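You operate a simulated robot arm through the tools that you are given. There is no shell and no other tool. Be economical: measure what you need, move in short steps, check, and stop when the job is done.

Carry out the task below with a simulated robot arm. There is one attempt and no reset: what you move stays moved.

Task
Scrub the green pan with the soapy yellow sponge, then dry it.
Fine: all grease off; dip the sponge in the orange pot's suds first; dry with the grey cloth; sponge and cloth go back where they lay.

It is judged by the outcome, as a careful person would: the job done as asked, and still so three seconds after it is handed in. It fails if anything else is knocked over, pushed out of place, dropped, spilled or broken. Flat cloth is picked up by pressing the open fingertips on it (5 to 10 N) and closing them slowly along it; thin cloth reads only 2 to 8 mm in the jaws.

Robot
A 7-joint arm with a two-finger parallel gripper, fixed in place. Base frame: the origin is at the foot of the arm, x ahead of it, y to its left, z up; the work surface is at about z = 0.91. Readings come in m, degrees, newtons and seconds.
With the tool pointing down near the work surface it reaches from about 0.24 to 0.68 m from the base axis. Its first joint turns from -66.0 to 66.0 degrees. Payload 2.4 kg.
The TCP is the grasp point between the finger pads, 0.03 m short of the fingertips. In the tool frame z runs along the fingers and y along their closing line. The gripper opens to 0.094 m. The fingers are 0.028 m wide and 0.01 m thick; the gripper's body (0.05 by 0.096 m) begins 0.055 m behind the TCP.
Orientation is told as [roll, pitch, yaw] about the base's x, y, z axes, in that order, counted from this pose: with the fingers straight down and closing along the base's y, the tool's x points along the base's -x, its y along +y and its z along -z.

Tools
- The arm moves only by the tool jog_arm. Its argument "deltas" is a list of rows, each a list of 7 numbers: the shift along the base's x, y, z in units of 300 mm (1.0 is 300 mm), then the turn, a rotation vector about the base's x, y, z in units of 180 degrees (1.0 is 180 degrees), then the finger opening in m, from 0 to 0.094. In form: [[x, y, z, rx, ry, rz, grip], ...]. A call has 1 to 20 rows; each row is the pose to reach, as a shift and turn from the pose commanded when the call began. A call with a number of a shift or a turn outside -1 to 1 is refused whole. Each row takes 0.2 s and may step no farther than 0.05 m and 8.6 degrees from the row before; otherwise, or with a gripper value out of range, the whole call is refused. Where a pose cannot be reached the arm comes as near as it can. A force on the tool above 70 N (or 10 N above the force at the start of the call, whichever is more), or a blocked arm, ends the call early, and 0.2 s more pass. The fingers move at their own pace (about 0.153 m/s each) and stop on an object; they squeeze with about 22 N. The grip force told is the motor's: it shows also when the fingers shut on nothing. Time passes only in rows, and 0.2 s behind the last, so rows that repeat a pose let the fingers close. The reply holds the time, the measured pose of the TCP, the force on the tool along the base axes, the opening and the grip force, in the units named above and with some noise, and new pictures: "show" is both (left out), scene, wrist or none.
- Cameras (640 x 400 px; columns grow to the right, rows downward): "scene" is fixed at [0.0343, 0.4655, 1.4577]; the picture's right is [-0.82, -0.58, 0.00], its down [-0.26, 0.37, -0.89] and it looks along [0.52, -0.73, -0.45] (base axes); focal length 320 px, centre (320, 200). "wrist" rides on the gripper at [0.076, 0.014, -0.103] in the tool frame; the picture's right is [-0.18, 0.98, 0.00], its down [-0.75, -0.14, -0.64] and it looks along [-0.63, -0.12, 0.77] (tool axes); focal length 243 px, centre (320, 200). There is no depth. A picture from a camera that has moved, and an enlarged one, comes with that camera's place and axes in the base frame and with its lens.
- inspect(camera, box): a new picture of the part [left, top, right, bottom] of that camera's present view, enlarged. The clock stands still meanwhile.
- hand_in(): hands the job in; it is judged then, once.

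Go step by step. Nothing tells you positions but the pictures and the camera data: compare them with the known pose of the tool, close in by small moves and look again before you grip or let go. The budget is 120 turns and 170 pictures, counting those below and the enlarged ones. Unless the task says otherwise, let go and move clear before handing in, and close with one line.

The tools are called by a JSON object that holds its "api" and its "payload". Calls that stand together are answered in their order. jog_arm: Moves the arm, as the interface text tells. Its arguments: {"type":"object","properties":{"deltas":{"type":"array"},"show":{"type":"string","enum":["both","scene","wrist","none"]}},"required":["deltas"]} The other tools are called the same way: inspect (camera, box) takes an enlarged picture of a part of a camera's view; hand_in () hands the job in.

At the start:

```text
time: 0.0
ee_pos: [0.4568, -0.0135, 1.2385]
tool_rot: [0.1, 0.0, 0.1]
wrist_force: [0.3, -0.2, 0.0]
width: 0.094
grip_force: 0.0
```

scene: 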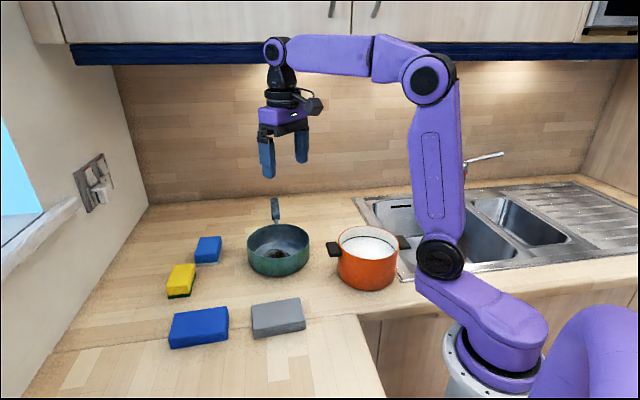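
wrist: 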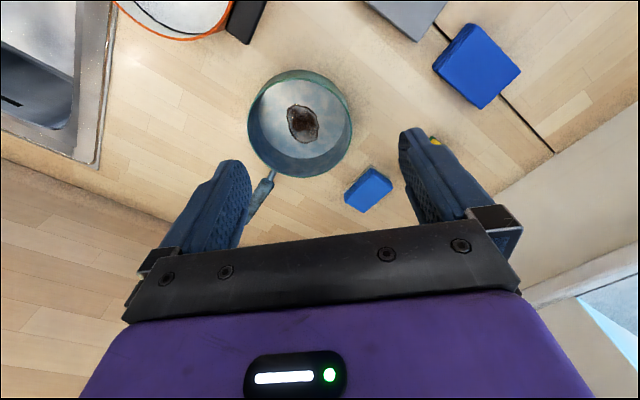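

I see the green pan with a dark grease spot, the orange pot of suds to its right, a yellow sponge on the left, a grey folded cloth in front and two blue blocks. I'll take closer looks before moving.

{"api": "inspect", "payload": {"camera": "scene", "box": [150, 190, 310, 290]}}

{"api": "inspect", "payload": {"camera": "scene", "box": [240, 210, 432, 350]}}

{"api": "inspect", "payload": {"camera": "wrist", "box": [220, 50, 460, 220]}}

```text
4.00 times, centred on (230, 240) of scene
camera zoom: at [0.0343, 0.4655, 1.4577], right [-0.82, -0.58, 0.0], down [-0.26, 0.37, -0.89], along [0.52, -0.73, -0.45], focal length 1278 px, centre (680, 40)
```

zoom: 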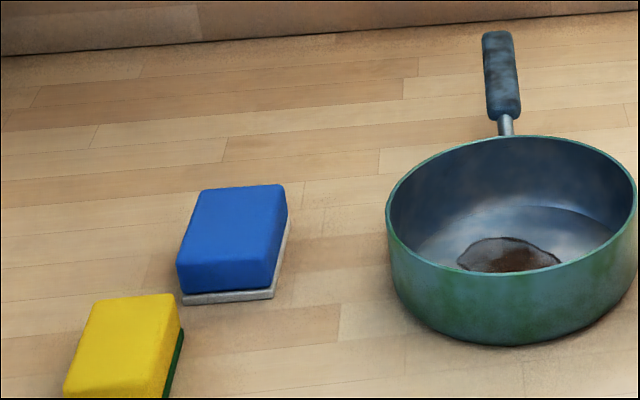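

```text
2.86 times, centred on (336, 280) of scene
camera zoom: at [0.0343, 0.4655, 1.4577], right [-0.82, -0.58, 0.0], down [-0.26, 0.37, -0.89], along [0.52, -0.73, -0.45], focal length 913 px, centre (274, -29)
```

zoom: 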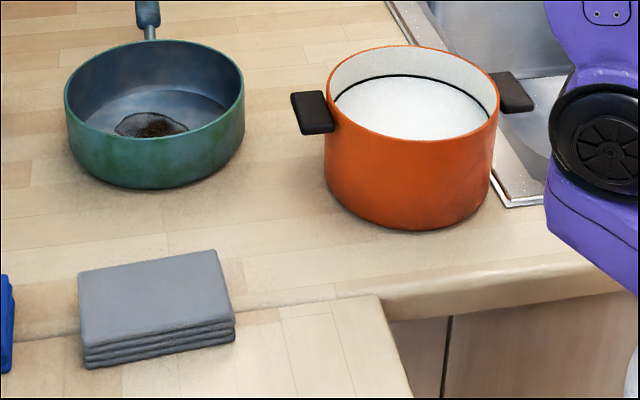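

```text
2.35 times, centred on (340, 135) of wrist
camera zoom: at [0.3802, 0.0006, 1.3415], right [0.18, 0.98, 0.0], down [0.75, -0.14, 0.64], along [0.63, -0.12, -0.77], focal length 571 px, centre (273, 353)
```

zoom: 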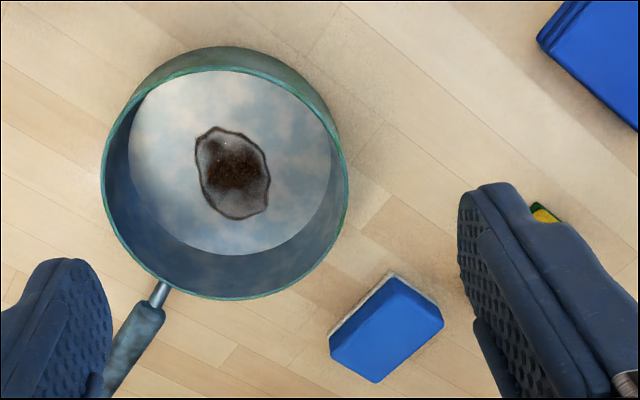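

The pan centre is about (0.536, -0.062), its rim near z 0.97. The sponge is about (0.67, 0.165). I'm moving so the wrist camera gets a closer view of the sponge.

{"api": "jog_arm", "payload": {"deltas": [[0, 0.109, -0.059, 0, 0, 0, 0.094], [0, 0.218, -0.118, 0, 0, 0, 0.094], [0, 0.327, -0.177, 0, 0, 0, 0.094], [0, 0.436, -0.236, 0, 0, 0, 0.094], [0, 0.545, -0.295, 0, 0, 0, 0.094], [0, 0.545, -0.295, 0, 0, 0, 0.094]], "show": "wrist"}}

```text
time: 1.4
ee_pos: [0.4588, 0.1505, 1.152]
tool_rot: [0.0, 0.0, 0.1]
wrist_force: [-0.6, -0.1, -0.5]
width: 0.0938
grip_force: 0.1
camera wrist: at [0.3807, 0.1657, 1.2539], right [0.18, 0.98, 0.0], down [0.75, -0.14, 0.64], along [0.63, -0.12, -0.77], focal length 243 px, centre (320, 200)
```

wrist: 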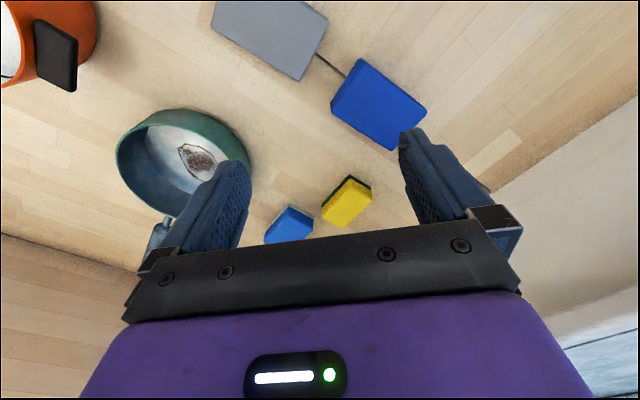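

{"api": "inspect", "payload": {"camera": "wrist", "box": [250, 150, 410, 250]}}

{"api": "inspect", "payload": {"camera": "wrist", "box": [200, 0, 440, 150]}}

{"api": "inspect", "payload": {"camera": "scene", "box": [130, 220, 258, 300]}}

```text
4.00 times, centred on (330, 200) of wrist
camera zoom: at [0.3807, 0.1657, 1.2539], right [0.18, 0.98, 0.0], down [0.75, -0.14, 0.64], along [0.63, -0.12, -0.77], focal length 970 px, centre (280, 200)
```

zoom: 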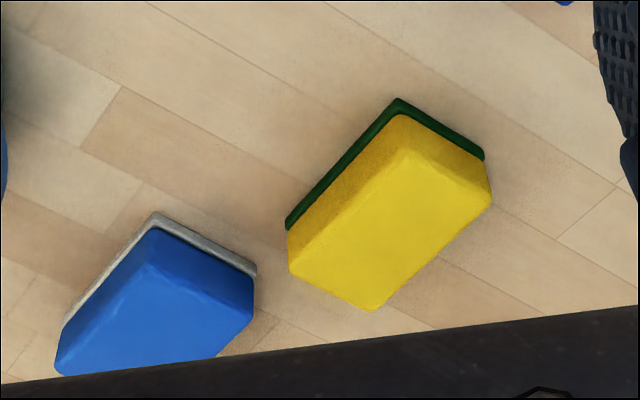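

```text
2.67 times, centred on (320, 75) of wrist
camera zoom: at [0.3807, 0.1657, 1.2539], right [0.18, 0.98, 0.0], down [0.75, -0.14, 0.64], along [0.63, -0.12, -0.77], focal length 647 px, centre (320, 533)
```

zoom: 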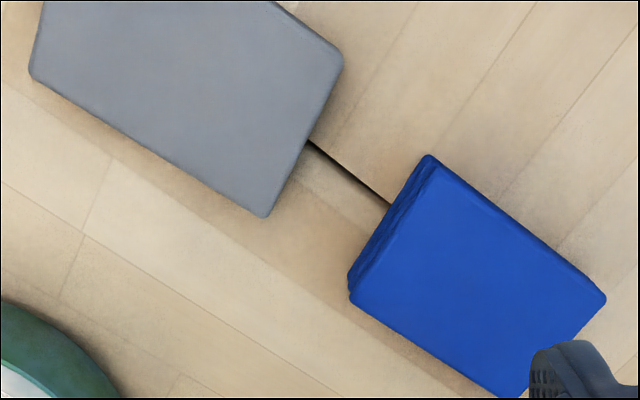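

```text
5.00 times, centred on (194, 260) of scene
camera zoom: at [0.0343, 0.4655, 1.4577], right [-0.82, -0.58, 0.0], down [-0.26, 0.37, -0.89], along [0.52, -0.73, -0.45], focal length 1598 px, centre (950, -100)
```

zoom: 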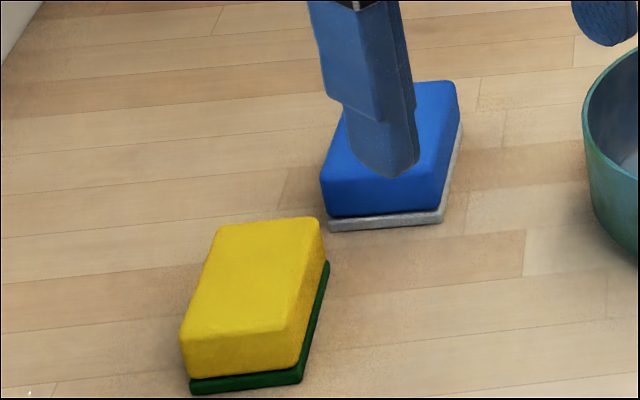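

The yellow sponge is about 87 x 52 mm, centred near (0.668, 0.159), with its short side at +42° and its top near z 0.943. I'm going above it with the fingers turned -48°.

{"api": "jog_arm", "payload": {"deltas": [[0.1, 0.004, -0.05, 0, 0, -0.038, 0.094], [0.2, 0.008, -0.1, 0, 0, -0.076, 0.094], [0.3, 0.012, -0.15, 0, 0, -0.114, 0.094], [0.4, 0.016, -0.2, 0, 0, -0.152, 0.094], [0.5, 0.02, -0.25, 0, 0, -0.19, 0.094], [0.6, 0.024, -0.3, 0, 0, -0.228, 0.094], [0.7, 0.028, -0.333, 0, 0, -0.267, 0.094], [0.7, 0.028, -0.333, 0, 0, -0.267, 0.094]]}}

```text
time: 3.2
ee_pos: [0.663, 0.156, 1.0481]
tool_rot: [-0.1, 0.1, -47.9]
wrist_force: [-0.1, -1.3, 0.2]
width: 0.0939
grip_force: 0.0
out of reach, approached as far as the arm can: row 7, 8
camera wrist: at [0.6214, 0.2229, 1.1502], right [0.85, 0.52, 0.0], down [0.4, -0.65, 0.64], along [0.33, -0.55, -0.77], focal length 243 px, centre (320, 200)
```

scene: 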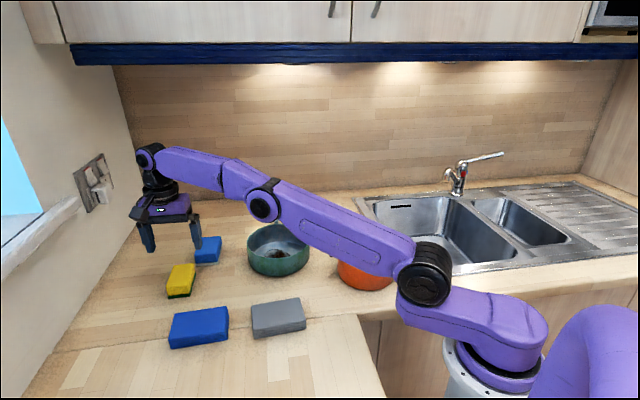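
wrist: 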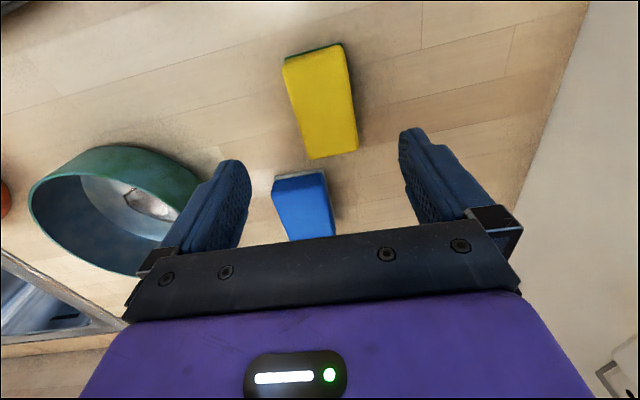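

The arm's reach ends about here. I'll enlarge the view to measure the sponge centre more exactly.

{"api": "inspect", "payload": {"camera": "wrist", "box": [240, 20, 400, 170]}}

```text
2.67 times, centred on (320, 95) of wrist
camera zoom: at [0.6214, 0.2229, 1.1502], right [0.85, 0.52, 0.0], down [0.4, -0.65, 0.64], along [0.33, -0.55, -0.77], focal length 647 px, centre (320, 480)
```

zoom: 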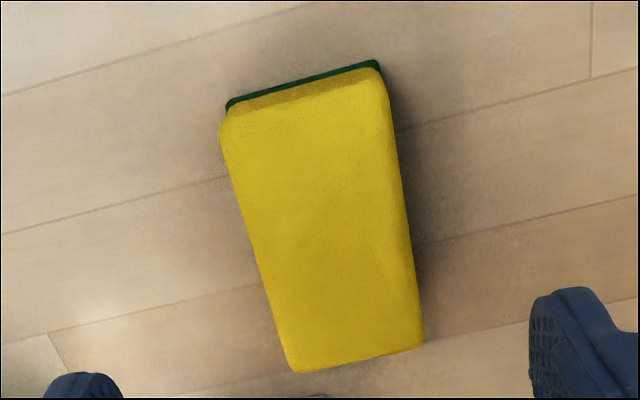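

The sponge centre comes out at (0.663, 0.159), nearly under the TCP. I'm lowering around it.

{"api": "jog_arm", "payload": {"deltas": [[0, 0.005, -0.08, 0, 0, 0, 0.094], [0, 0.01, -0.16, 0, 0, 0, 0.094], [0, 0.01, -0.24, 0, 0, 0, 0.094], [0, 0.01, -0.24, 0, 0, 0, 0.094]]}}

```text
time: 4.2
ee_pos: [0.6645, 0.1612, 0.977]
tool_rot: [0.0, 0.0, -47.9]
wrist_force: [0.1, -0.2, 0.2]
width: 0.0938
grip_force: 0.1
camera wrist: at [0.6229, 0.2273, 1.0798], right [0.85, 0.52, 0.0], down [0.4, -0.65, 0.64], along [0.34, -0.55, -0.77], focal length 243 px, centre (320, 200)
```

scene: 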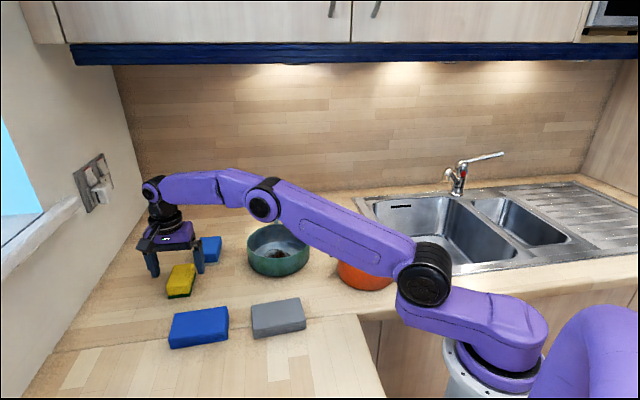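
wrist: 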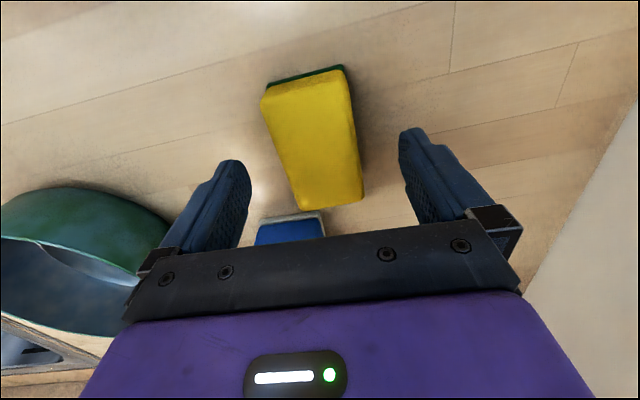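

The sponge sits centred between the fingers in both directions. I'm lowering the last 22 mm and closing.

{"api": "jog_arm", "payload": {"deltas": [[0, 0, -0.04, 0, 0, 0, 0.094], [0, 0, -0.075, 0, 0, 0, 0.094], [0, 0, -0.075, 0, 0, 0, 0.07], [0, 0, -0.075, 0, 0, 0, 0.04], [0, 0, -0.075, 0, 0, 0, 0.03], [0, 0, -0.075, 0, 0, 0, 0.03]]}}

```text
time: 5.6
ee_pos: [0.6638, 0.1591, 0.9564]
tool_rot: [0.0, -0.1, -47.9]
wrist_force: [0.3, 0.6, 0.1]
width: 0.0496
grip_force: 21.4
camera wrist: at [0.6218, 0.2271, 1.0581], right [0.85, 0.52, 0.0], down [0.4, -0.65, 0.64], along [0.34, -0.55, -0.77], focal length 243 px, centre (320, 200)
```

scene: 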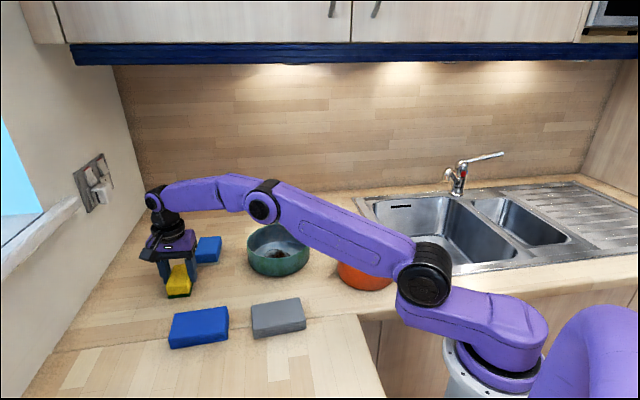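
wrist: 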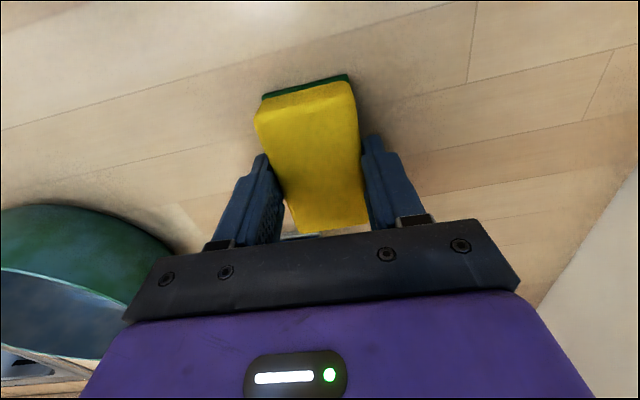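

The grip is good, with the sponge's bottom 46 mm below the TCP; its home is TCP (0.664, 0.159, 0.956), yaw -48°. I'm lifting and heading toward the pot.

{"api": "jog_arm", "payload": {"deltas": [[0, 0, 0.05, 0, 0, 0, 0.03], [0, 0, 0.18, 0, 0, 0, 0.03], [0, 0, 0.32, 0, 0, 0, 0.03], [-0.05, -0.02, 0.45, 0, 0, 0, 0.03], [-0.15, -0.07, 0.55, 0, 0, 0, 0.03], [-0.28, -0.14, 0.6, 0, 0, 0, 0.03], [-0.41, -0.21, 0.65, 0, 0, 0, 0.03], [-0.54, -0.28, 0.7, 0, 0, 0, 0.03], [-0.67, -0.35, 0.75, 0, 0, 0, 0.03], [-0.8, -0.42, 0.8, 0, 0, 0, 0.03], [-0.93, -0.49, 0.8, 0, 0, 0, 0.03], [-1.0, -0.55, 0.8, 0, 0, 0, 0.03], [-1.0, -0.6, 0.8, 0, 0, 0, 0.03], [-1.0, -0.6, 0.8, 0, 0, 0, 0.03]]}}

```text
time: 8.6
ee_pos: [0.3642, -0.02, 1.1953]
tool_rot: [0.1, -0.1, -47.7]
wrist_force: [-0.1, 0.4, -0.5]
width: 0.0484
grip_force: 21.6
camera wrist: at [0.3228, 0.0459, 1.2991], right [0.85, 0.52, 0.0], down [0.4, -0.65, 0.64], along [0.34, -0.55, -0.77], focal length 243 px, centre (320, 200)
```

scene: 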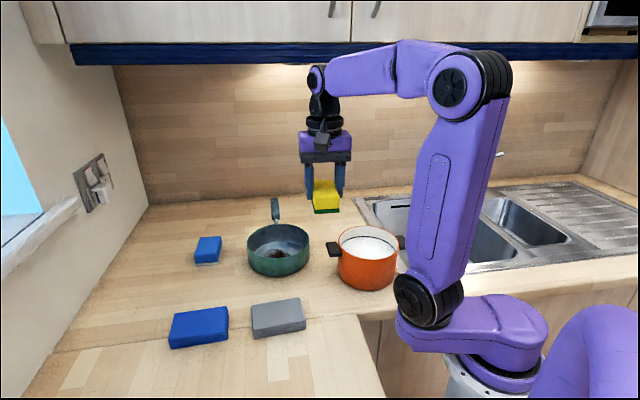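
wrist: 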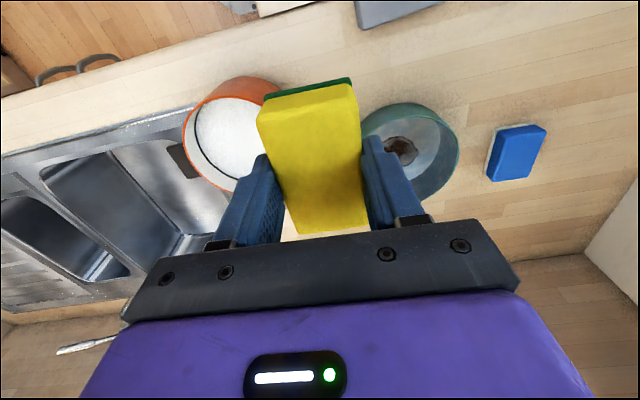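

The pot is partly hidden behind the sponge. I'm shifting sideways to see its whole rim.

{"api": "jog_arm", "payload": {"deltas": [[0.14, 0.085, 0, 0, 0, 0, 0.03], [0.28, 0.17, 0, 0, 0, 0, 0.03], [0.28, 0.17, 0, 0, 0, 0, 0.03]], "show": "none"}}

{"api": "inspect", "payload": {"camera": "wrist", "box": [60, 50, 260, 220]}}

```text
time: 9.4
ee_pos: [0.4487, 0.0308, 1.1983]
tool_rot: [0.0, 0.0, -47.9]
wrist_force: [1.0, 0.3, -0.1]
width: 0.0489
grip_force: 22.3
```

```text
2.35 times, centred on (160, 135) of wrist
camera zoom: at [0.4079, 0.0976, 1.3001], right [0.85, 0.52, 0.0], down [0.4, -0.65, 0.64], along [0.34, -0.55, -0.77], focal length 571 px, centre (696, 353)
```

zoom: 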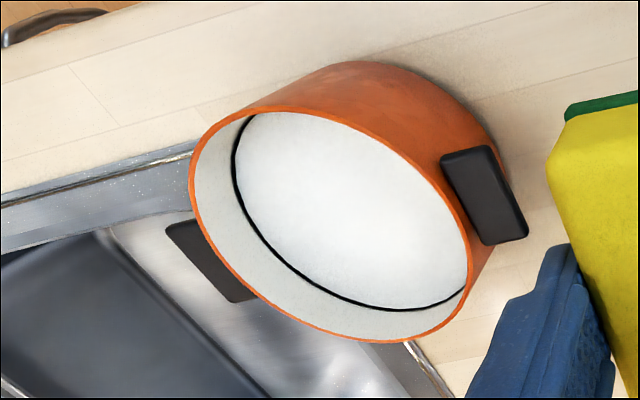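

Triangulating both views puts the pot centre at about (0.320, -0.144), its rim near z 1.01 and the suds near z 0.98. I'm moving above it.

{"api": "jog_arm", "payload": {"deltas": [[-0.08, -0.11, -0.03, 0, 0, 0, 0.03], [-0.16, -0.22, -0.06, 0, 0, 0, 0.03], [-0.24, -0.33, -0.09, 0, 0, 0, 0.03], [-0.33, -0.45, -0.12, 0, 0, 0, 0.03], [-0.4, -0.54, -0.15, 0, 0, 0, 0.03], [-0.429, -0.583, -0.16, 0, 0, 0, 0.03], [-0.429, -0.583, -0.16, 0, 0, 0, 0.03]]}}

```text
time: 11.0
ee_pos: [0.3176, -0.1447, 1.1485]
tool_rot: [0.0, 0.0, -47.9]
wrist_force: [-0.3, 1.0, -0.7]
width: 0.0489
grip_force: 22.2
camera wrist: at [0.2766, -0.0777, 1.2503], right [0.85, 0.52, 0.0], down [0.4, -0.65, 0.64], along [0.34, -0.55, -0.77], focal length 243 px, centre (320, 200)
```

scene: 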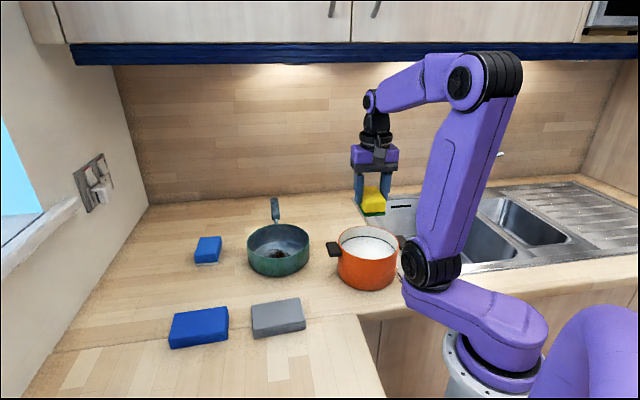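
wrist: 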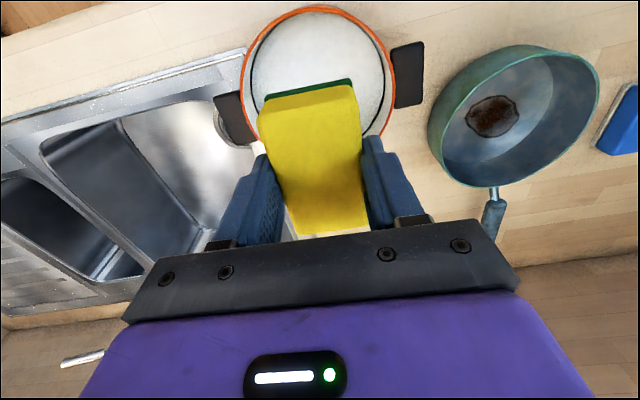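

The pot is centred under the sponge. I'm lowering to just over the suds.

{"api": "jog_arm", "payload": {"deltas": [[0.004, 0, -0.1, 0, 0, 0, 0.03], [0.004, 0, -0.2, 0, 0, 0, 0.03], [0.004, 0, -0.3, 0, 0, 0, 0.03], [0.004, 0, -0.37, 0, 0, 0, 0.03], [0.004, 0, -0.37, 0, 0, 0, 0.03]]}}

{"api": "inspect", "payload": {"camera": "scene", "box": [310, 190, 438, 300]}}

```text
time: 12.2
ee_pos: [0.3197, -0.1437, 1.0361]
tool_rot: [0.0, 0.0, -47.9]
wrist_force: [0.6, 0.6, 0.1]
width: 0.0484
grip_force: 22.2
camera wrist: at [0.2783, -0.0765, 1.1387], right [0.85, 0.52, 0.0], down [0.4, -0.65, 0.64], along [0.34, -0.55, -0.77], focal length 243 px, centre (320, 200)
```

scene: 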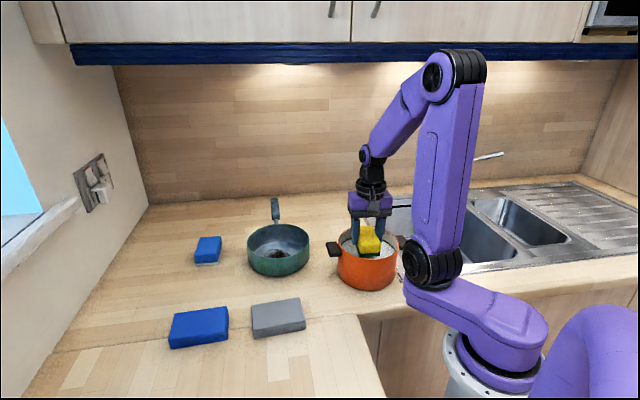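
wrist: 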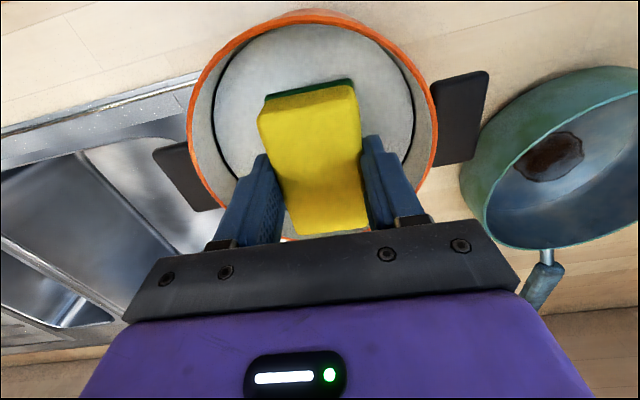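

```text
3.64 times, centred on (374, 245) of scene
camera zoom: at [0.0343, 0.4655, 1.4577], right [-0.82, -0.58, 0.0], down [-0.26, 0.37, -0.89], along [0.52, -0.73, -0.45], focal length 1162 px, centre (124, 36)
```

zoom: 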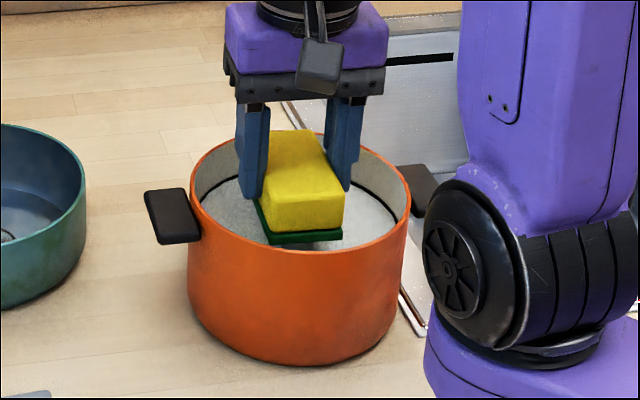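

It is well centred and just above the suds. I'm dipping slowly about 30 mm, holding, and looking.

{"api": "jog_arm", "payload": {"deltas": [[0, 0, -0.04, 0, 0, 0, 0.03], [0, 0, -0.075, 0, 0, 0, 0.03], [0, 0, -0.11, 0, 0, 0, 0.03], [0, 0, -0.11, 0, 0, 0, 0.03], [0, 0, -0.11, 0, 0, 0, 0.03], [0, 0, -0.11, 0, 0, 0, 0.03]]}}

```text
time: 13.6
ee_pos: [0.3202, -0.1435, 1.0035]
tool_rot: [0.0, 0.0, -47.9]
wrist_force: [0.3, -0.1, 0.6]
width: 0.0485
grip_force: 21.7
camera wrist: at [0.2784, -0.077, 1.106], right [0.85, 0.52, 0.0], down [0.4, -0.65, 0.64], along [0.34, -0.55, -0.77], focal length 243 px, centre (320, 200)
```

scene: 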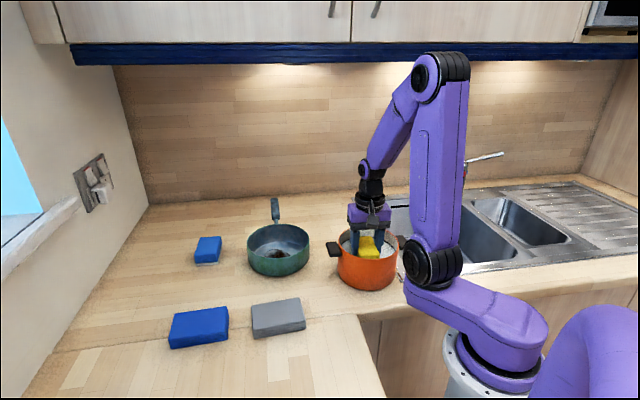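
wrist: 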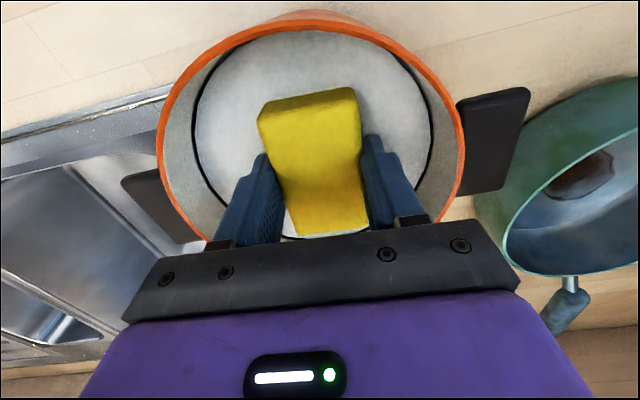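

The green face is submerged and the sponge has darkened, so it's wet. I'm lifting, letting it drip over the pot, and moving above the pan.

{"api": "jog_arm", "payload": {"deltas": [[0, 0, 0.08, 0, 0, 0, 0.03], [0, 0, 0.18, 0, 0, 0, 0.03], [0, 0, 0.3, 0, 0, 0, 0.03], [0, 0, 0.3, 0, 0, 0, 0.03], [0, 0, 0.3, 0, 0, 0, 0.03], [0, 0, 0.3, 0, 0, 0, 0.03], [0.02, 0.01, 0.4, 0, 0, 0, 0.03], [0.12, 0.045, 0.45, 0, 0, 0, 0.03], [0.26, 0.098, 0.45, 0, 0, 0, 0.03], [0.4, 0.15, 0.45, 0, 0, 0, 0.03], [0.54, 0.2, 0.45, 0, 0, 0, 0.03], [0.66, 0.25, 0.43, 0, 0, 0, 0.03], [0.72, 0.272, 0.38, 0, 0, 0, 0.03], [0.72, 0.272, 0.35, 0, 0, 0, 0.03], [0.72, 0.272, 0.35, 0, 0, 0, 0.03]]}}

{"api": "inspect", "payload": {"camera": "scene", "box": [200, 150, 430, 300]}}

```text
time: 16.8
ee_pos: [0.5355, -0.0636, 1.1091]
tool_rot: [0.0, -0.1, -47.9]
wrist_force: [-0.5, -0.6, -0.7]
width: 0.0486
grip_force: 22.0
camera wrist: at [0.4934, 0.0031, 1.2112], right [0.85, 0.52, 0.0], down [0.4, -0.65, 0.64], along [0.34, -0.55, -0.77], focal length 243 px, centre (320, 200)
```

scene: 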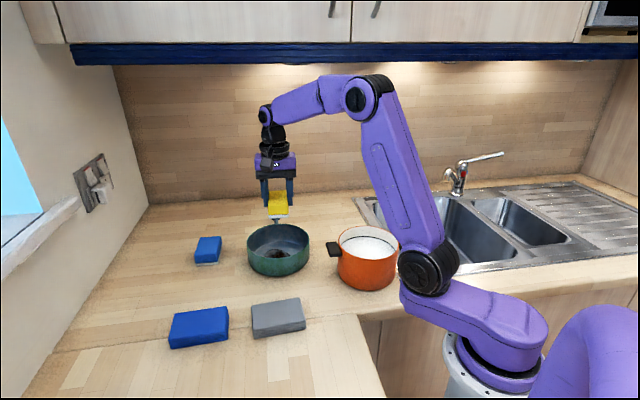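
wrist: 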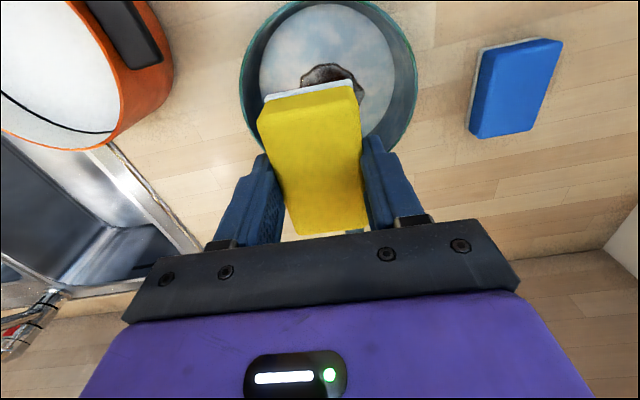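

```text
2.67 times, centred on (315, 225) of scene
camera zoom: at [0.0343, 0.4655, 1.4577], right [-0.82, -0.58, 0.0], down [-0.26, 0.37, -0.89], along [0.52, -0.73, -0.45], focal length 852 px, centre (333, 133)
```

zoom: 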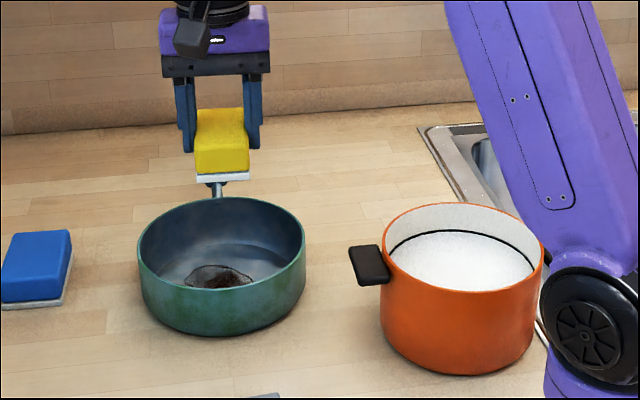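

The sponge is foamy, and the pan centre is about (0.541, -0.063). I'm lowering into the pan to just above the floor.

{"api": "jog_arm", "payload": {"deltas": [[0.02, 0.003, -0.1, 0, 0, 0, 0.03], [0.02, 0.003, -0.2, 0, 0, 0, 0.03], [0.02, 0.003, -0.3, 0, 0, 0, 0.03], [0.02, 0.003, -0.42, 0, 0, 0, 0.03], [0.02, 0.003, -0.42, 0, 0, 0, 0.03]]}}

{"api": "inspect", "payload": {"camera": "scene", "box": [220, 150, 348, 290]}}

```text
time: 18.0
ee_pos: [0.5426, -0.0611, 0.9824]
tool_rot: [-0.1, 0.0, -47.9]
wrist_force: [-0.7, -0.3, -0.2]
width: 0.0488
grip_force: 21.9
camera wrist: at [0.5, 0.0064, 1.0844], right [0.85, 0.52, 0.0], down [0.4, -0.65, 0.64], along [0.34, -0.55, -0.77], focal length 243 px, centre (320, 200)
```

scene: 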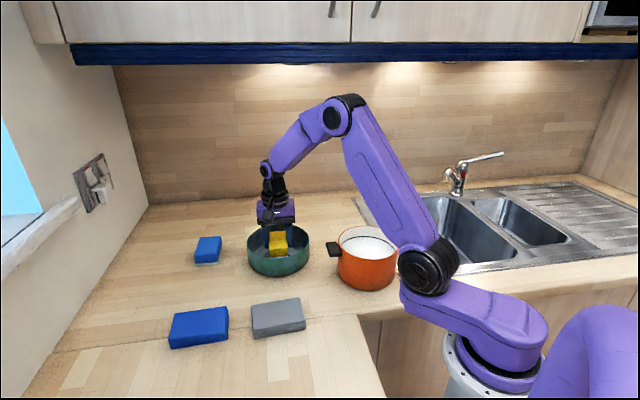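
wrist: 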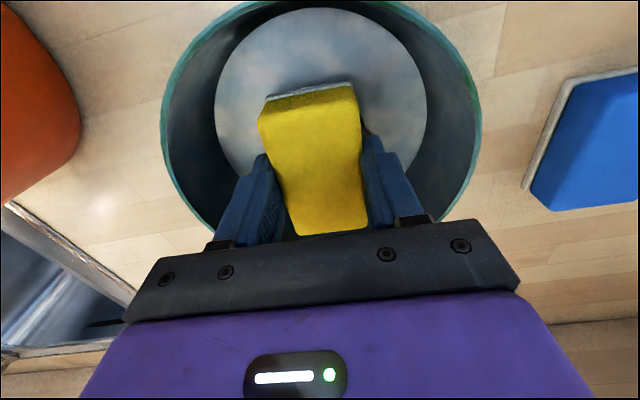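

```text
2.86 times, centred on (284, 220) of scene
camera zoom: at [0.0343, 0.4655, 1.4577], right [-0.82, -0.58, 0.0], down [-0.26, 0.37, -0.89], along [0.52, -0.73, -0.45], focal length 913 px, centre (423, 143)
```

zoom: 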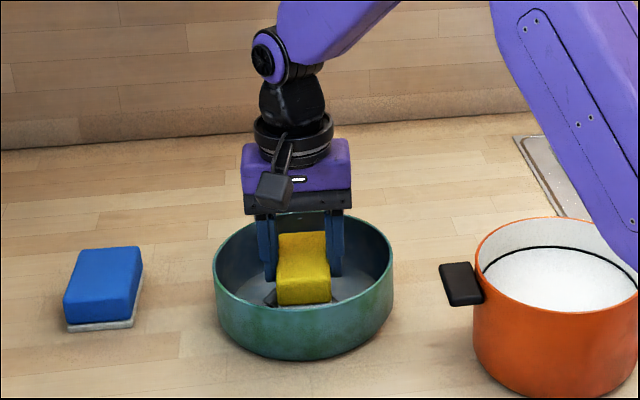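

It is centred in the pan, and the sponge just hides the grease. I'm stepping down to touch the floor.

{"api": "jog_arm", "payload": {"deltas": [[0, -0.005, -0.02, 0, 0, 0, 0.03], [0, -0.005, -0.04, 0, 0, 0, 0.03], [0, -0.005, -0.055, 0, 0, 0, 0.03], [0, -0.005, -0.067, 0, 0, 0, 0.03], [0, -0.005, -0.067, 0, 0, 0, 0.03]], "show": "none"}}

```text
time: 19.2
ee_pos: [0.5425, -0.0636, 0.9618]
tool_rot: [-0.1, 0.0, -47.8]
wrist_force: [0.2, 0.4, -0.9]
width: 0.0488
grip_force: 22.2
```

{"api": "jog_arm", "payload": {"deltas": [[0, 0, -0.007, 0, 0, 0, 0.03], [0, 0, -0.014, 0, 0, 0, 0.03], [0, 0, -0.014, 0, 0, 0, 0.03]], "show": "none"}}

```text
time: 20.0
ee_pos: [0.5435, -0.0627, 0.9596]
tool_rot: [0.1, -0.2, -47.8]
wrist_force: [-2.9, 2.2, 20.4]
width: 0.0489
grip_force: 21.9
```

It touches the floor at z ≈ 0.960 with about 20 N. I'll ease off slightly and scrub with strokes over the whole stain.

{"api": "jog_arm", "payload": {"deltas": [[0, 0, 0.003, 0, 0, 0, 0.03], [-0.02, -0.022, 0.003, 0, 0, 0, 0.03], [-0.04, -0.044, 0.003, 0, 0, 0, 0.03], [-0.063, -0.02, 0.003, 0, 0, 0, 0.03], [-0.023, 0.024, 0.003, 0, 0, 0, 0.03], [0.017, 0.068, 0.003, 0, 0, 0, 0.03], [0.04, 0.044, 0.003, 0, 0, 0, 0.03], [0, 0, 0.003, 0, 0, 0, 0.03], [-0.04, -0.044, 0.003, 0, 0, 0, 0.03], [-0.017, -0.068, 0.003, 0, 0, 0, 0.03], [0.023, -0.024, 0.003, 0, 0, 0, 0.03], [0.063, 0.02, 0.003, 0, 0, 0, 0.03], [0.04, 0.044, 0.003, 0, 0, 0, 0.03], [0, 0, 0.003, 0, 0, 0, 0.03], [-0.04, -0.044, 0.003, 0, 0, 0, 0.03], [0, 0, 0.003, 0, 0, 0, 0.03], [0.04, 0.044, 0.003, 0, 0, 0, 0.03], [0, 0, 0.003, 0, 0, 0, 0.03]]}}

```text
time: 23.8
ee_pos: [0.5421, -0.0609, 0.958]
tool_rot: [0.0, 0.1, -47.8]
wrist_force: [2.4, 2.6, 3.8]
width: 0.0488
grip_force: 21.8
camera wrist: at [0.5, 0.0058, 1.0611], right [0.85, 0.53, 0.0], down [0.4, -0.65, 0.64], along [0.34, -0.55, -0.77], focal length 243 px, centre (320, 200)
```

scene: 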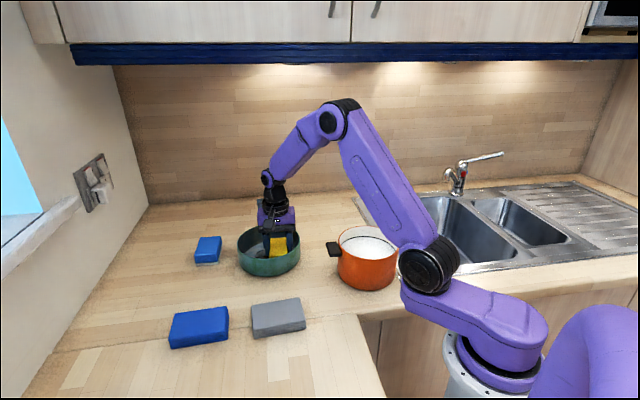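
wrist: 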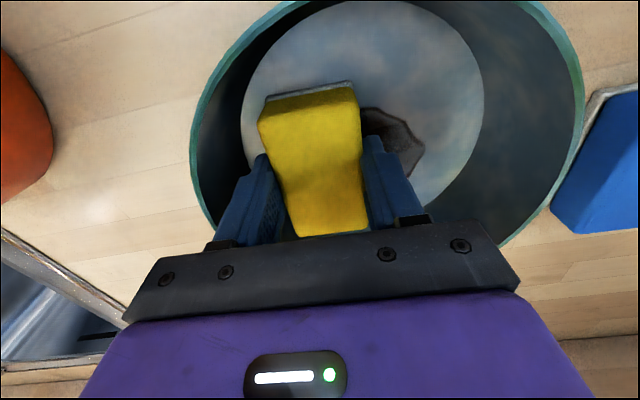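

The pan was dragged along by the pressing sponge and has shifted toward the blue block. I'll look closely before correcting it with lighter pressure.

{"api": "jog_arm", "payload": {"deltas": [[0, 0, 0.02, 0, 0, 0, 0.03], [0, 0, 0.1, 0, 0, 0, 0.03], [0, 0, 0.25, 0, 0, 0, 0.03], [0, 0, 0.4, 0, 0, 0, 0.03], [0, 0, 0.4, 0, 0, 0, 0.03]], "show": "wrist"}}

{"api": "inspect", "payload": {"camera": "scene", "box": [150, 190, 310, 290]}}

```text
time: 25.0
ee_pos: [0.5425, -0.064, 1.0812]
tool_rot: [0.0, 0.1, -47.9]
wrist_force: [-0.3, 0.2, 0.2]
width: 0.0485
grip_force: 21.8
camera wrist: at [0.5008, 0.0034, 1.1834], right [0.85, 0.52, 0.0], down [0.4, -0.65, 0.64], along [0.34, -0.55, -0.77], focal length 243 px, centre (320, 200)
```

wrist: 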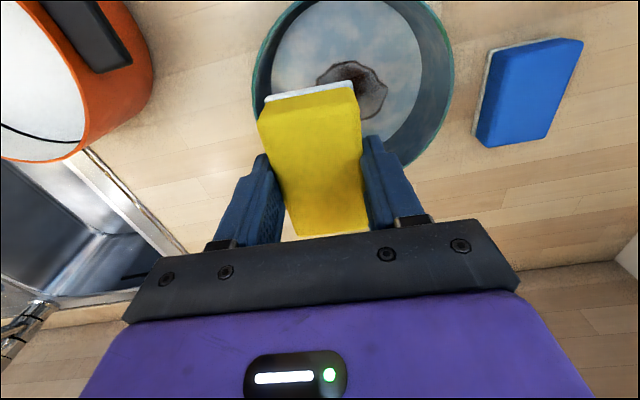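

```text
4.00 times, centred on (230, 240) of scene
camera zoom: at [0.0343, 0.4655, 1.4577], right [-0.82, -0.58, 0.0], down [-0.26, 0.37, -0.89], along [0.52, -0.73, -0.45], focal length 1278 px, centre (680, 40)
```

zoom: 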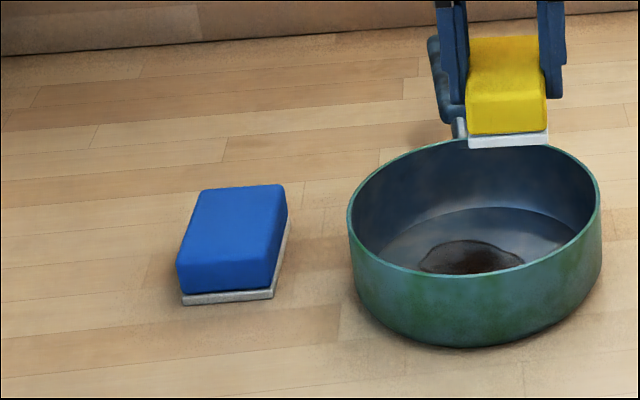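

The pan slid about 25 mm, to around (0.562, -0.048). I'll set the sponge down at its centre and use the same friction to drag it back first.

{"api": "jog_arm", "payload": {"deltas": [[0.065, 0.053, -0.1, 0, 0, 0, 0.03], [0.065, 0.053, -0.22, 0, 0, 0, 0.03], [0.065, 0.053, -0.33, 0, 0, 0, 0.03], [0.065, 0.053, -0.39, 0, 0, 0, 0.03], [0.065, 0.053, -0.402, 0, 0, 0, 0.03], [0.065, 0.053, -0.407, 0, 0, 0, 0.03], [0.065, 0.053, -0.407, 0, 0, 0, 0.03]]}}

```text
time: 26.6
ee_pos: [0.5612, -0.0468, 0.9588]
tool_rot: [0.1, -0.2, -47.7]
wrist_force: [-7.6, 2.2, 31.3]
width: 0.0486
grip_force: 21.9
camera wrist: at [0.5196, 0.0196, 1.0605], right [0.85, 0.52, 0.0], down [0.4, -0.65, 0.64], along [0.34, -0.55, -0.77], focal length 243 px, centre (320, 200)
```

scene: 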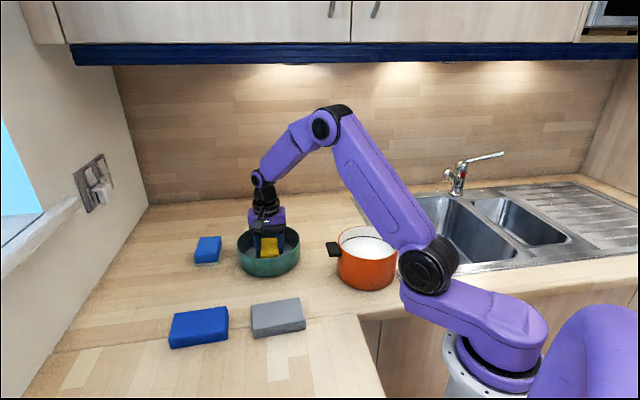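
wrist: 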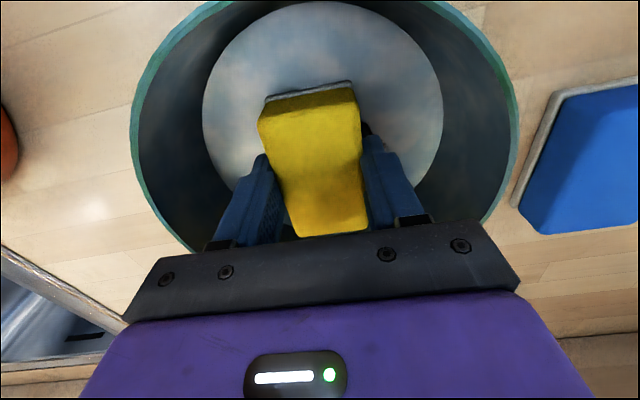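

The sponge is pressed centrally with 31 N. I'm dragging the pan back slowly.

{"api": "jog_arm", "payload": {"deltas": [[-0.014, -0.01, 0, 0, 0, 0, 0.03], [-0.028, -0.02, 0, 0, 0, 0, 0.03], [-0.042, -0.03, 0, 0, 0, 0, 0.03], [-0.056, -0.04, 0, 0, 0, 0, 0.03], [-0.07, -0.05, 0, 0, 0, 0, 0.03], [-0.07, -0.05, 0, 0, 0, 0, 0.03]], "show": "wrist"}}

{"api": "inspect", "payload": {"camera": "scene", "box": [150, 190, 310, 290]}}

```text
time: 28.0
ee_pos: [0.5427, -0.062, 0.958]
tool_rot: [0.1, -0.3, -47.9]
wrist_force: [9.0, 5.2, 23.6]
width: 0.0488
grip_force: 21.5
camera wrist: at [0.4997, 0.0046, 1.06], right [0.85, 0.52, 0.0], down [0.4, -0.65, 0.64], along [0.34, -0.55, -0.76], focal length 243 px, centre (320, 200)
```

wrist: 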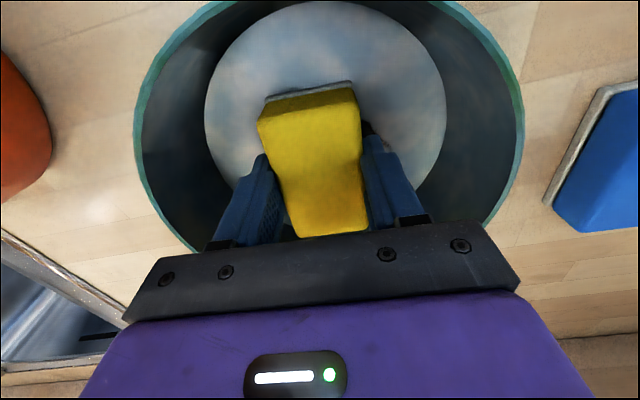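

```text
4.00 times, centred on (230, 240) of scene
camera zoom: at [0.0341, 0.4657, 1.4577], right [-0.82, -0.58, 0.0], down [-0.26, 0.37, -0.89], along [0.52, -0.73, -0.45], focal length 1278 px, centre (680, 40)
```

zoom: 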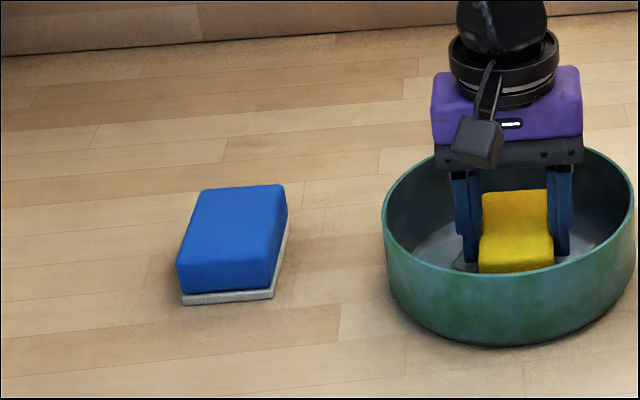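

The pan is back to within 2–3 mm. I'm reducing the press to a few newtons.

{"api": "jog_arm", "payload": {"deltas": [[0, 0, 0.004, 0, 0, 0, 0.03], [0, 0, 0.009, 0, 0, 0, 0.03], [0, 0, 0.009, 0, 0, 0, 0.03]], "show": "none"}}

```text
time: 28.8
ee_pos: [0.5387, -0.0621, 0.9587]
tool_rot: [-0.2, 0.3, -48.0]
wrist_force: [0.8, -1.1, 2.0]
width: 0.0485
grip_force: 22.1
```

The force is about 2 N. I'll add a hair of pressure and do a gentle first scrub pass, then check whether the pan moved.

{"api": "jog_arm", "payload": {"deltas": [[0.006, 0, -0.002, 0, 0, 0, 0.03], [-0.02, -0.022, -0.002, 0, 0, 0, 0.03], [-0.04, -0.044, -0.002, 0, 0, 0, 0.03], [-0.02, -0.022, -0.002, 0, 0, 0, 0.03], [0, 0, -0.002, 0, 0, 0, 0.03], [0.02, 0.022, -0.002, 0, 0, 0, 0.03], [0.04, 0.044, -0.002, 0, 0, 0, 0.03], [0.02, 0.022, -0.002, 0, 0, 0, 0.03], [0, 0, -0.002, 0, 0, 0, 0.03]], "show": "wrist"}}

{"api": "inspect", "payload": {"camera": "scene", "box": [150, 190, 310, 290]}}

```text
time: 30.8
ee_pos: [0.5419, -0.061, 0.9593]
tool_rot: [0.0, -0.1, -47.8]
wrist_force: [0.4, -0.1, -0.7]
width: 0.0487
grip_force: 21.6
camera wrist: at [0.4992, 0.0047, 1.0619], right [0.85, 0.52, 0.0], down [0.4, -0.65, 0.64], along [0.34, -0.55, -0.77], focal length 243 px, centre (320, 200)
```

wrist: 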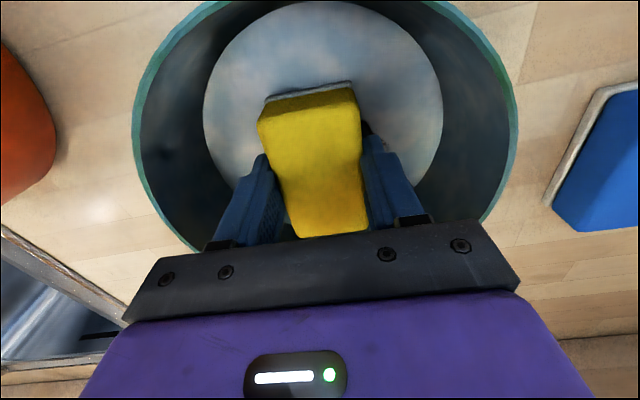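

```text
4.00 times, centred on (230, 240) of scene
camera zoom: at [0.0343, 0.4655, 1.4577], right [-0.82, -0.58, 0.0], down [-0.26, 0.37, -0.89], along [0.52, -0.73, -0.45], focal length 1278 px, centre (680, 40)
```

zoom: 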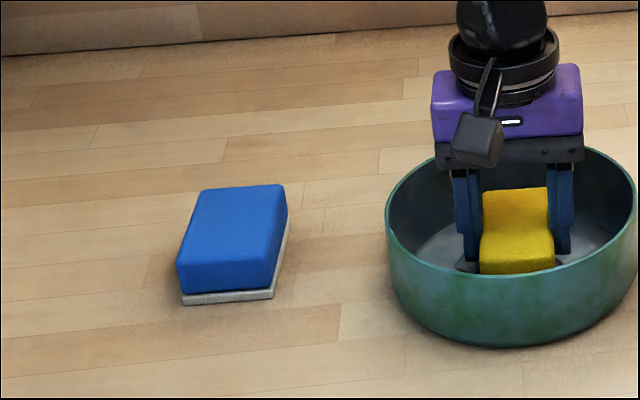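

The pan stayed put, now at its original spot, but contact was nearly zero. I'm pressing about 1 mm more and scrubbing again.

{"api": "jog_arm", "payload": {"deltas": [[0, 0, -0.004, 0, 0, 0, 0.03], [-0.02, -0.022, -0.004, 0, 0, 0, 0.03], [-0.04, -0.044, -0.004, 0, 0, 0, 0.03], [-0.02, -0.022, -0.004, 0, 0, 0, 0.03], [0, 0, -0.004, 0, 0, 0, 0.03], [0.02, 0.022, -0.004, 0, 0, 0, 0.03], [0.04, 0.044, -0.004, 0, 0, 0, 0.03], [0.02, 0.022, -0.004, 0, 0, 0, 0.03], [0, 0, -0.004, 0, 0, 0, 0.03]], "show": "wrist"}}

```text
time: 32.8
ee_pos: [0.5425, -0.0622, 0.9583]
tool_rot: [0.1, -0.1, -47.8]
wrist_force: [2.4, 2.7, 5.1]
width: 0.0488
grip_force: 22.1
camera wrist: at [0.5001, 0.0042, 1.0603], right [0.85, 0.52, 0.0], down [0.4, -0.65, 0.64], along [0.34, -0.55, -0.77], focal length 243 px, centre (320, 200)
```

wrist: 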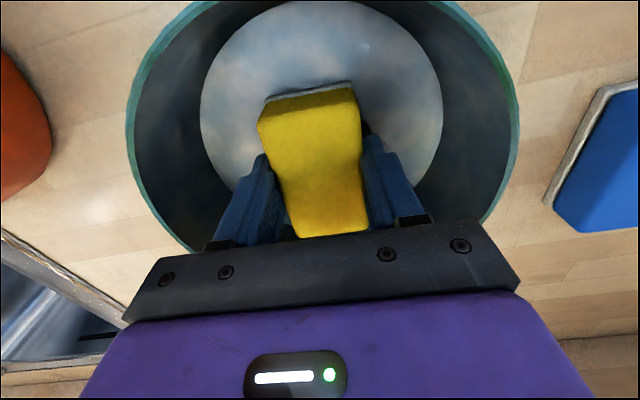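

At 5 N the pan stays still. I'm doing a longer scrub over the full area at this pressure.

{"api": "jog_arm", "payload": {"deltas": [[-0.023, 0.024, 0, 0, 0, 0, 0.03], [-0.043, 0.002, 0, 0, 0, 0, 0.03], [-0.063, -0.02, 0, 0, 0, 0, 0.03], [-0.04, -0.044, 0, 0, 0, 0, 0.03], [-0.017, -0.068, 0, 0, 0, 0, 0.03], [0.003, -0.046, 0, 0, 0, 0, 0.03], [0.023, -0.024, 0, 0, 0, 0, 0.03], [0.043, -0.002, 0, 0, 0, 0, 0.03], [0.063, 0.02, 0, 0, 0, 0, 0.03], [0.04, 0.044, 0, 0, 0, 0, 0.03], [0.017, 0.068, 0, 0, 0, 0, 0.03], [-0.003, 0.046, 0, 0, 0, 0, 0.03], [-0.023, 0.024, 0, 0, 0, 0, 0.03], [0, 0, 0, 0, 0, 0, 0.03], [0.023, -0.024, 0, 0, 0, 0, 0.03], [0.003, -0.046, 0, 0, 0, 0, 0.03], [-0.02, -0.022, 0, 0, 0, 0, 0.03], [0, 0, 0, 0, 0, 0, 0.03], [0.02, 0.022, 0, 0, 0, 0, 0.03], [0, 0, 0, 0, 0, 0, 0.03]], "show": "none"}}

{"api": "jog_arm", "payload": {"deltas": [[0, 0, 0.02, 0, 0, 0, 0.03], [0, 0, 0.1, 0, 0, 0, 0.03], [0, 0, 0.25, 0, 0, 0, 0.03], [0, 0, 0.4, 0, 0, 0, 0.03], [-0.08, 0.12, 0.45, 0, 0, 0, 0.03], [-0.08, 0.12, 0.45, 0, 0, 0, 0.03]]}}

{"api": "inspect", "payload": {"camera": "scene", "box": [150, 190, 310, 290]}}

```text
time: 37.0
ee_pos: [0.5422, -0.061, 0.9576]
tool_rot: [0.1, -0.1, -47.7]
wrist_force: [3.4, 5.5, 10.3]
width: 0.0484
grip_force: 22.1
```

```text
time: 38.4
ee_pos: [0.5178, -0.0264, 1.0908]
tool_rot: [-0.1, 0.0, -47.9]
wrist_force: [0.1, -0.5, -0.4]
width: 0.0487
grip_force: 22.2
camera wrist: at [0.475, 0.0402, 1.193], right [0.85, 0.52, 0.0], down [0.4, -0.65, 0.64], along [0.34, -0.55, -0.77], focal length 243 px, centre (320, 200)
```

scene: 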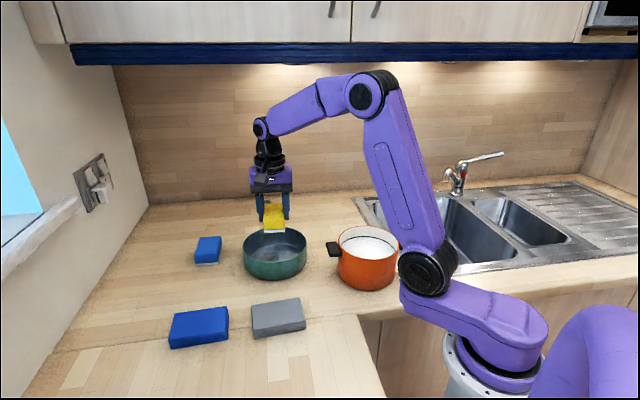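
wrist: 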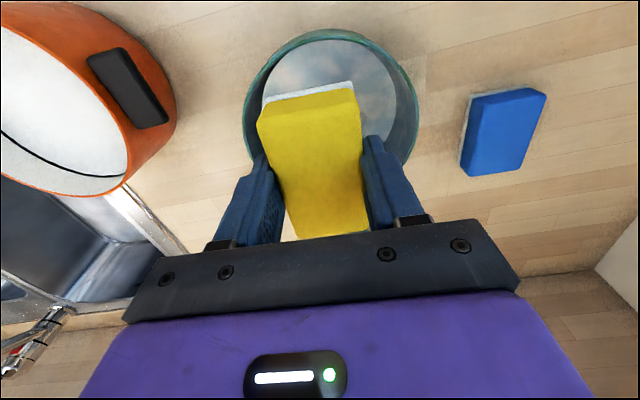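

```text
4.00 times, centred on (230, 240) of scene
camera zoom: at [0.0343, 0.4655, 1.4577], right [-0.82, -0.58, 0.0], down [-0.26, 0.37, -0.89], along [0.52, -0.73, -0.45], focal length 1278 px, centre (680, 40)
```

zoom: 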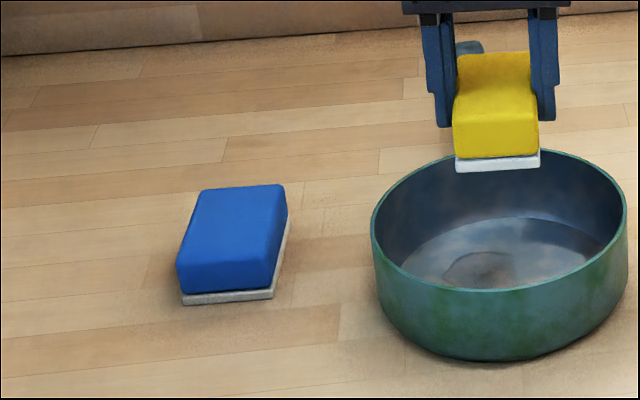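

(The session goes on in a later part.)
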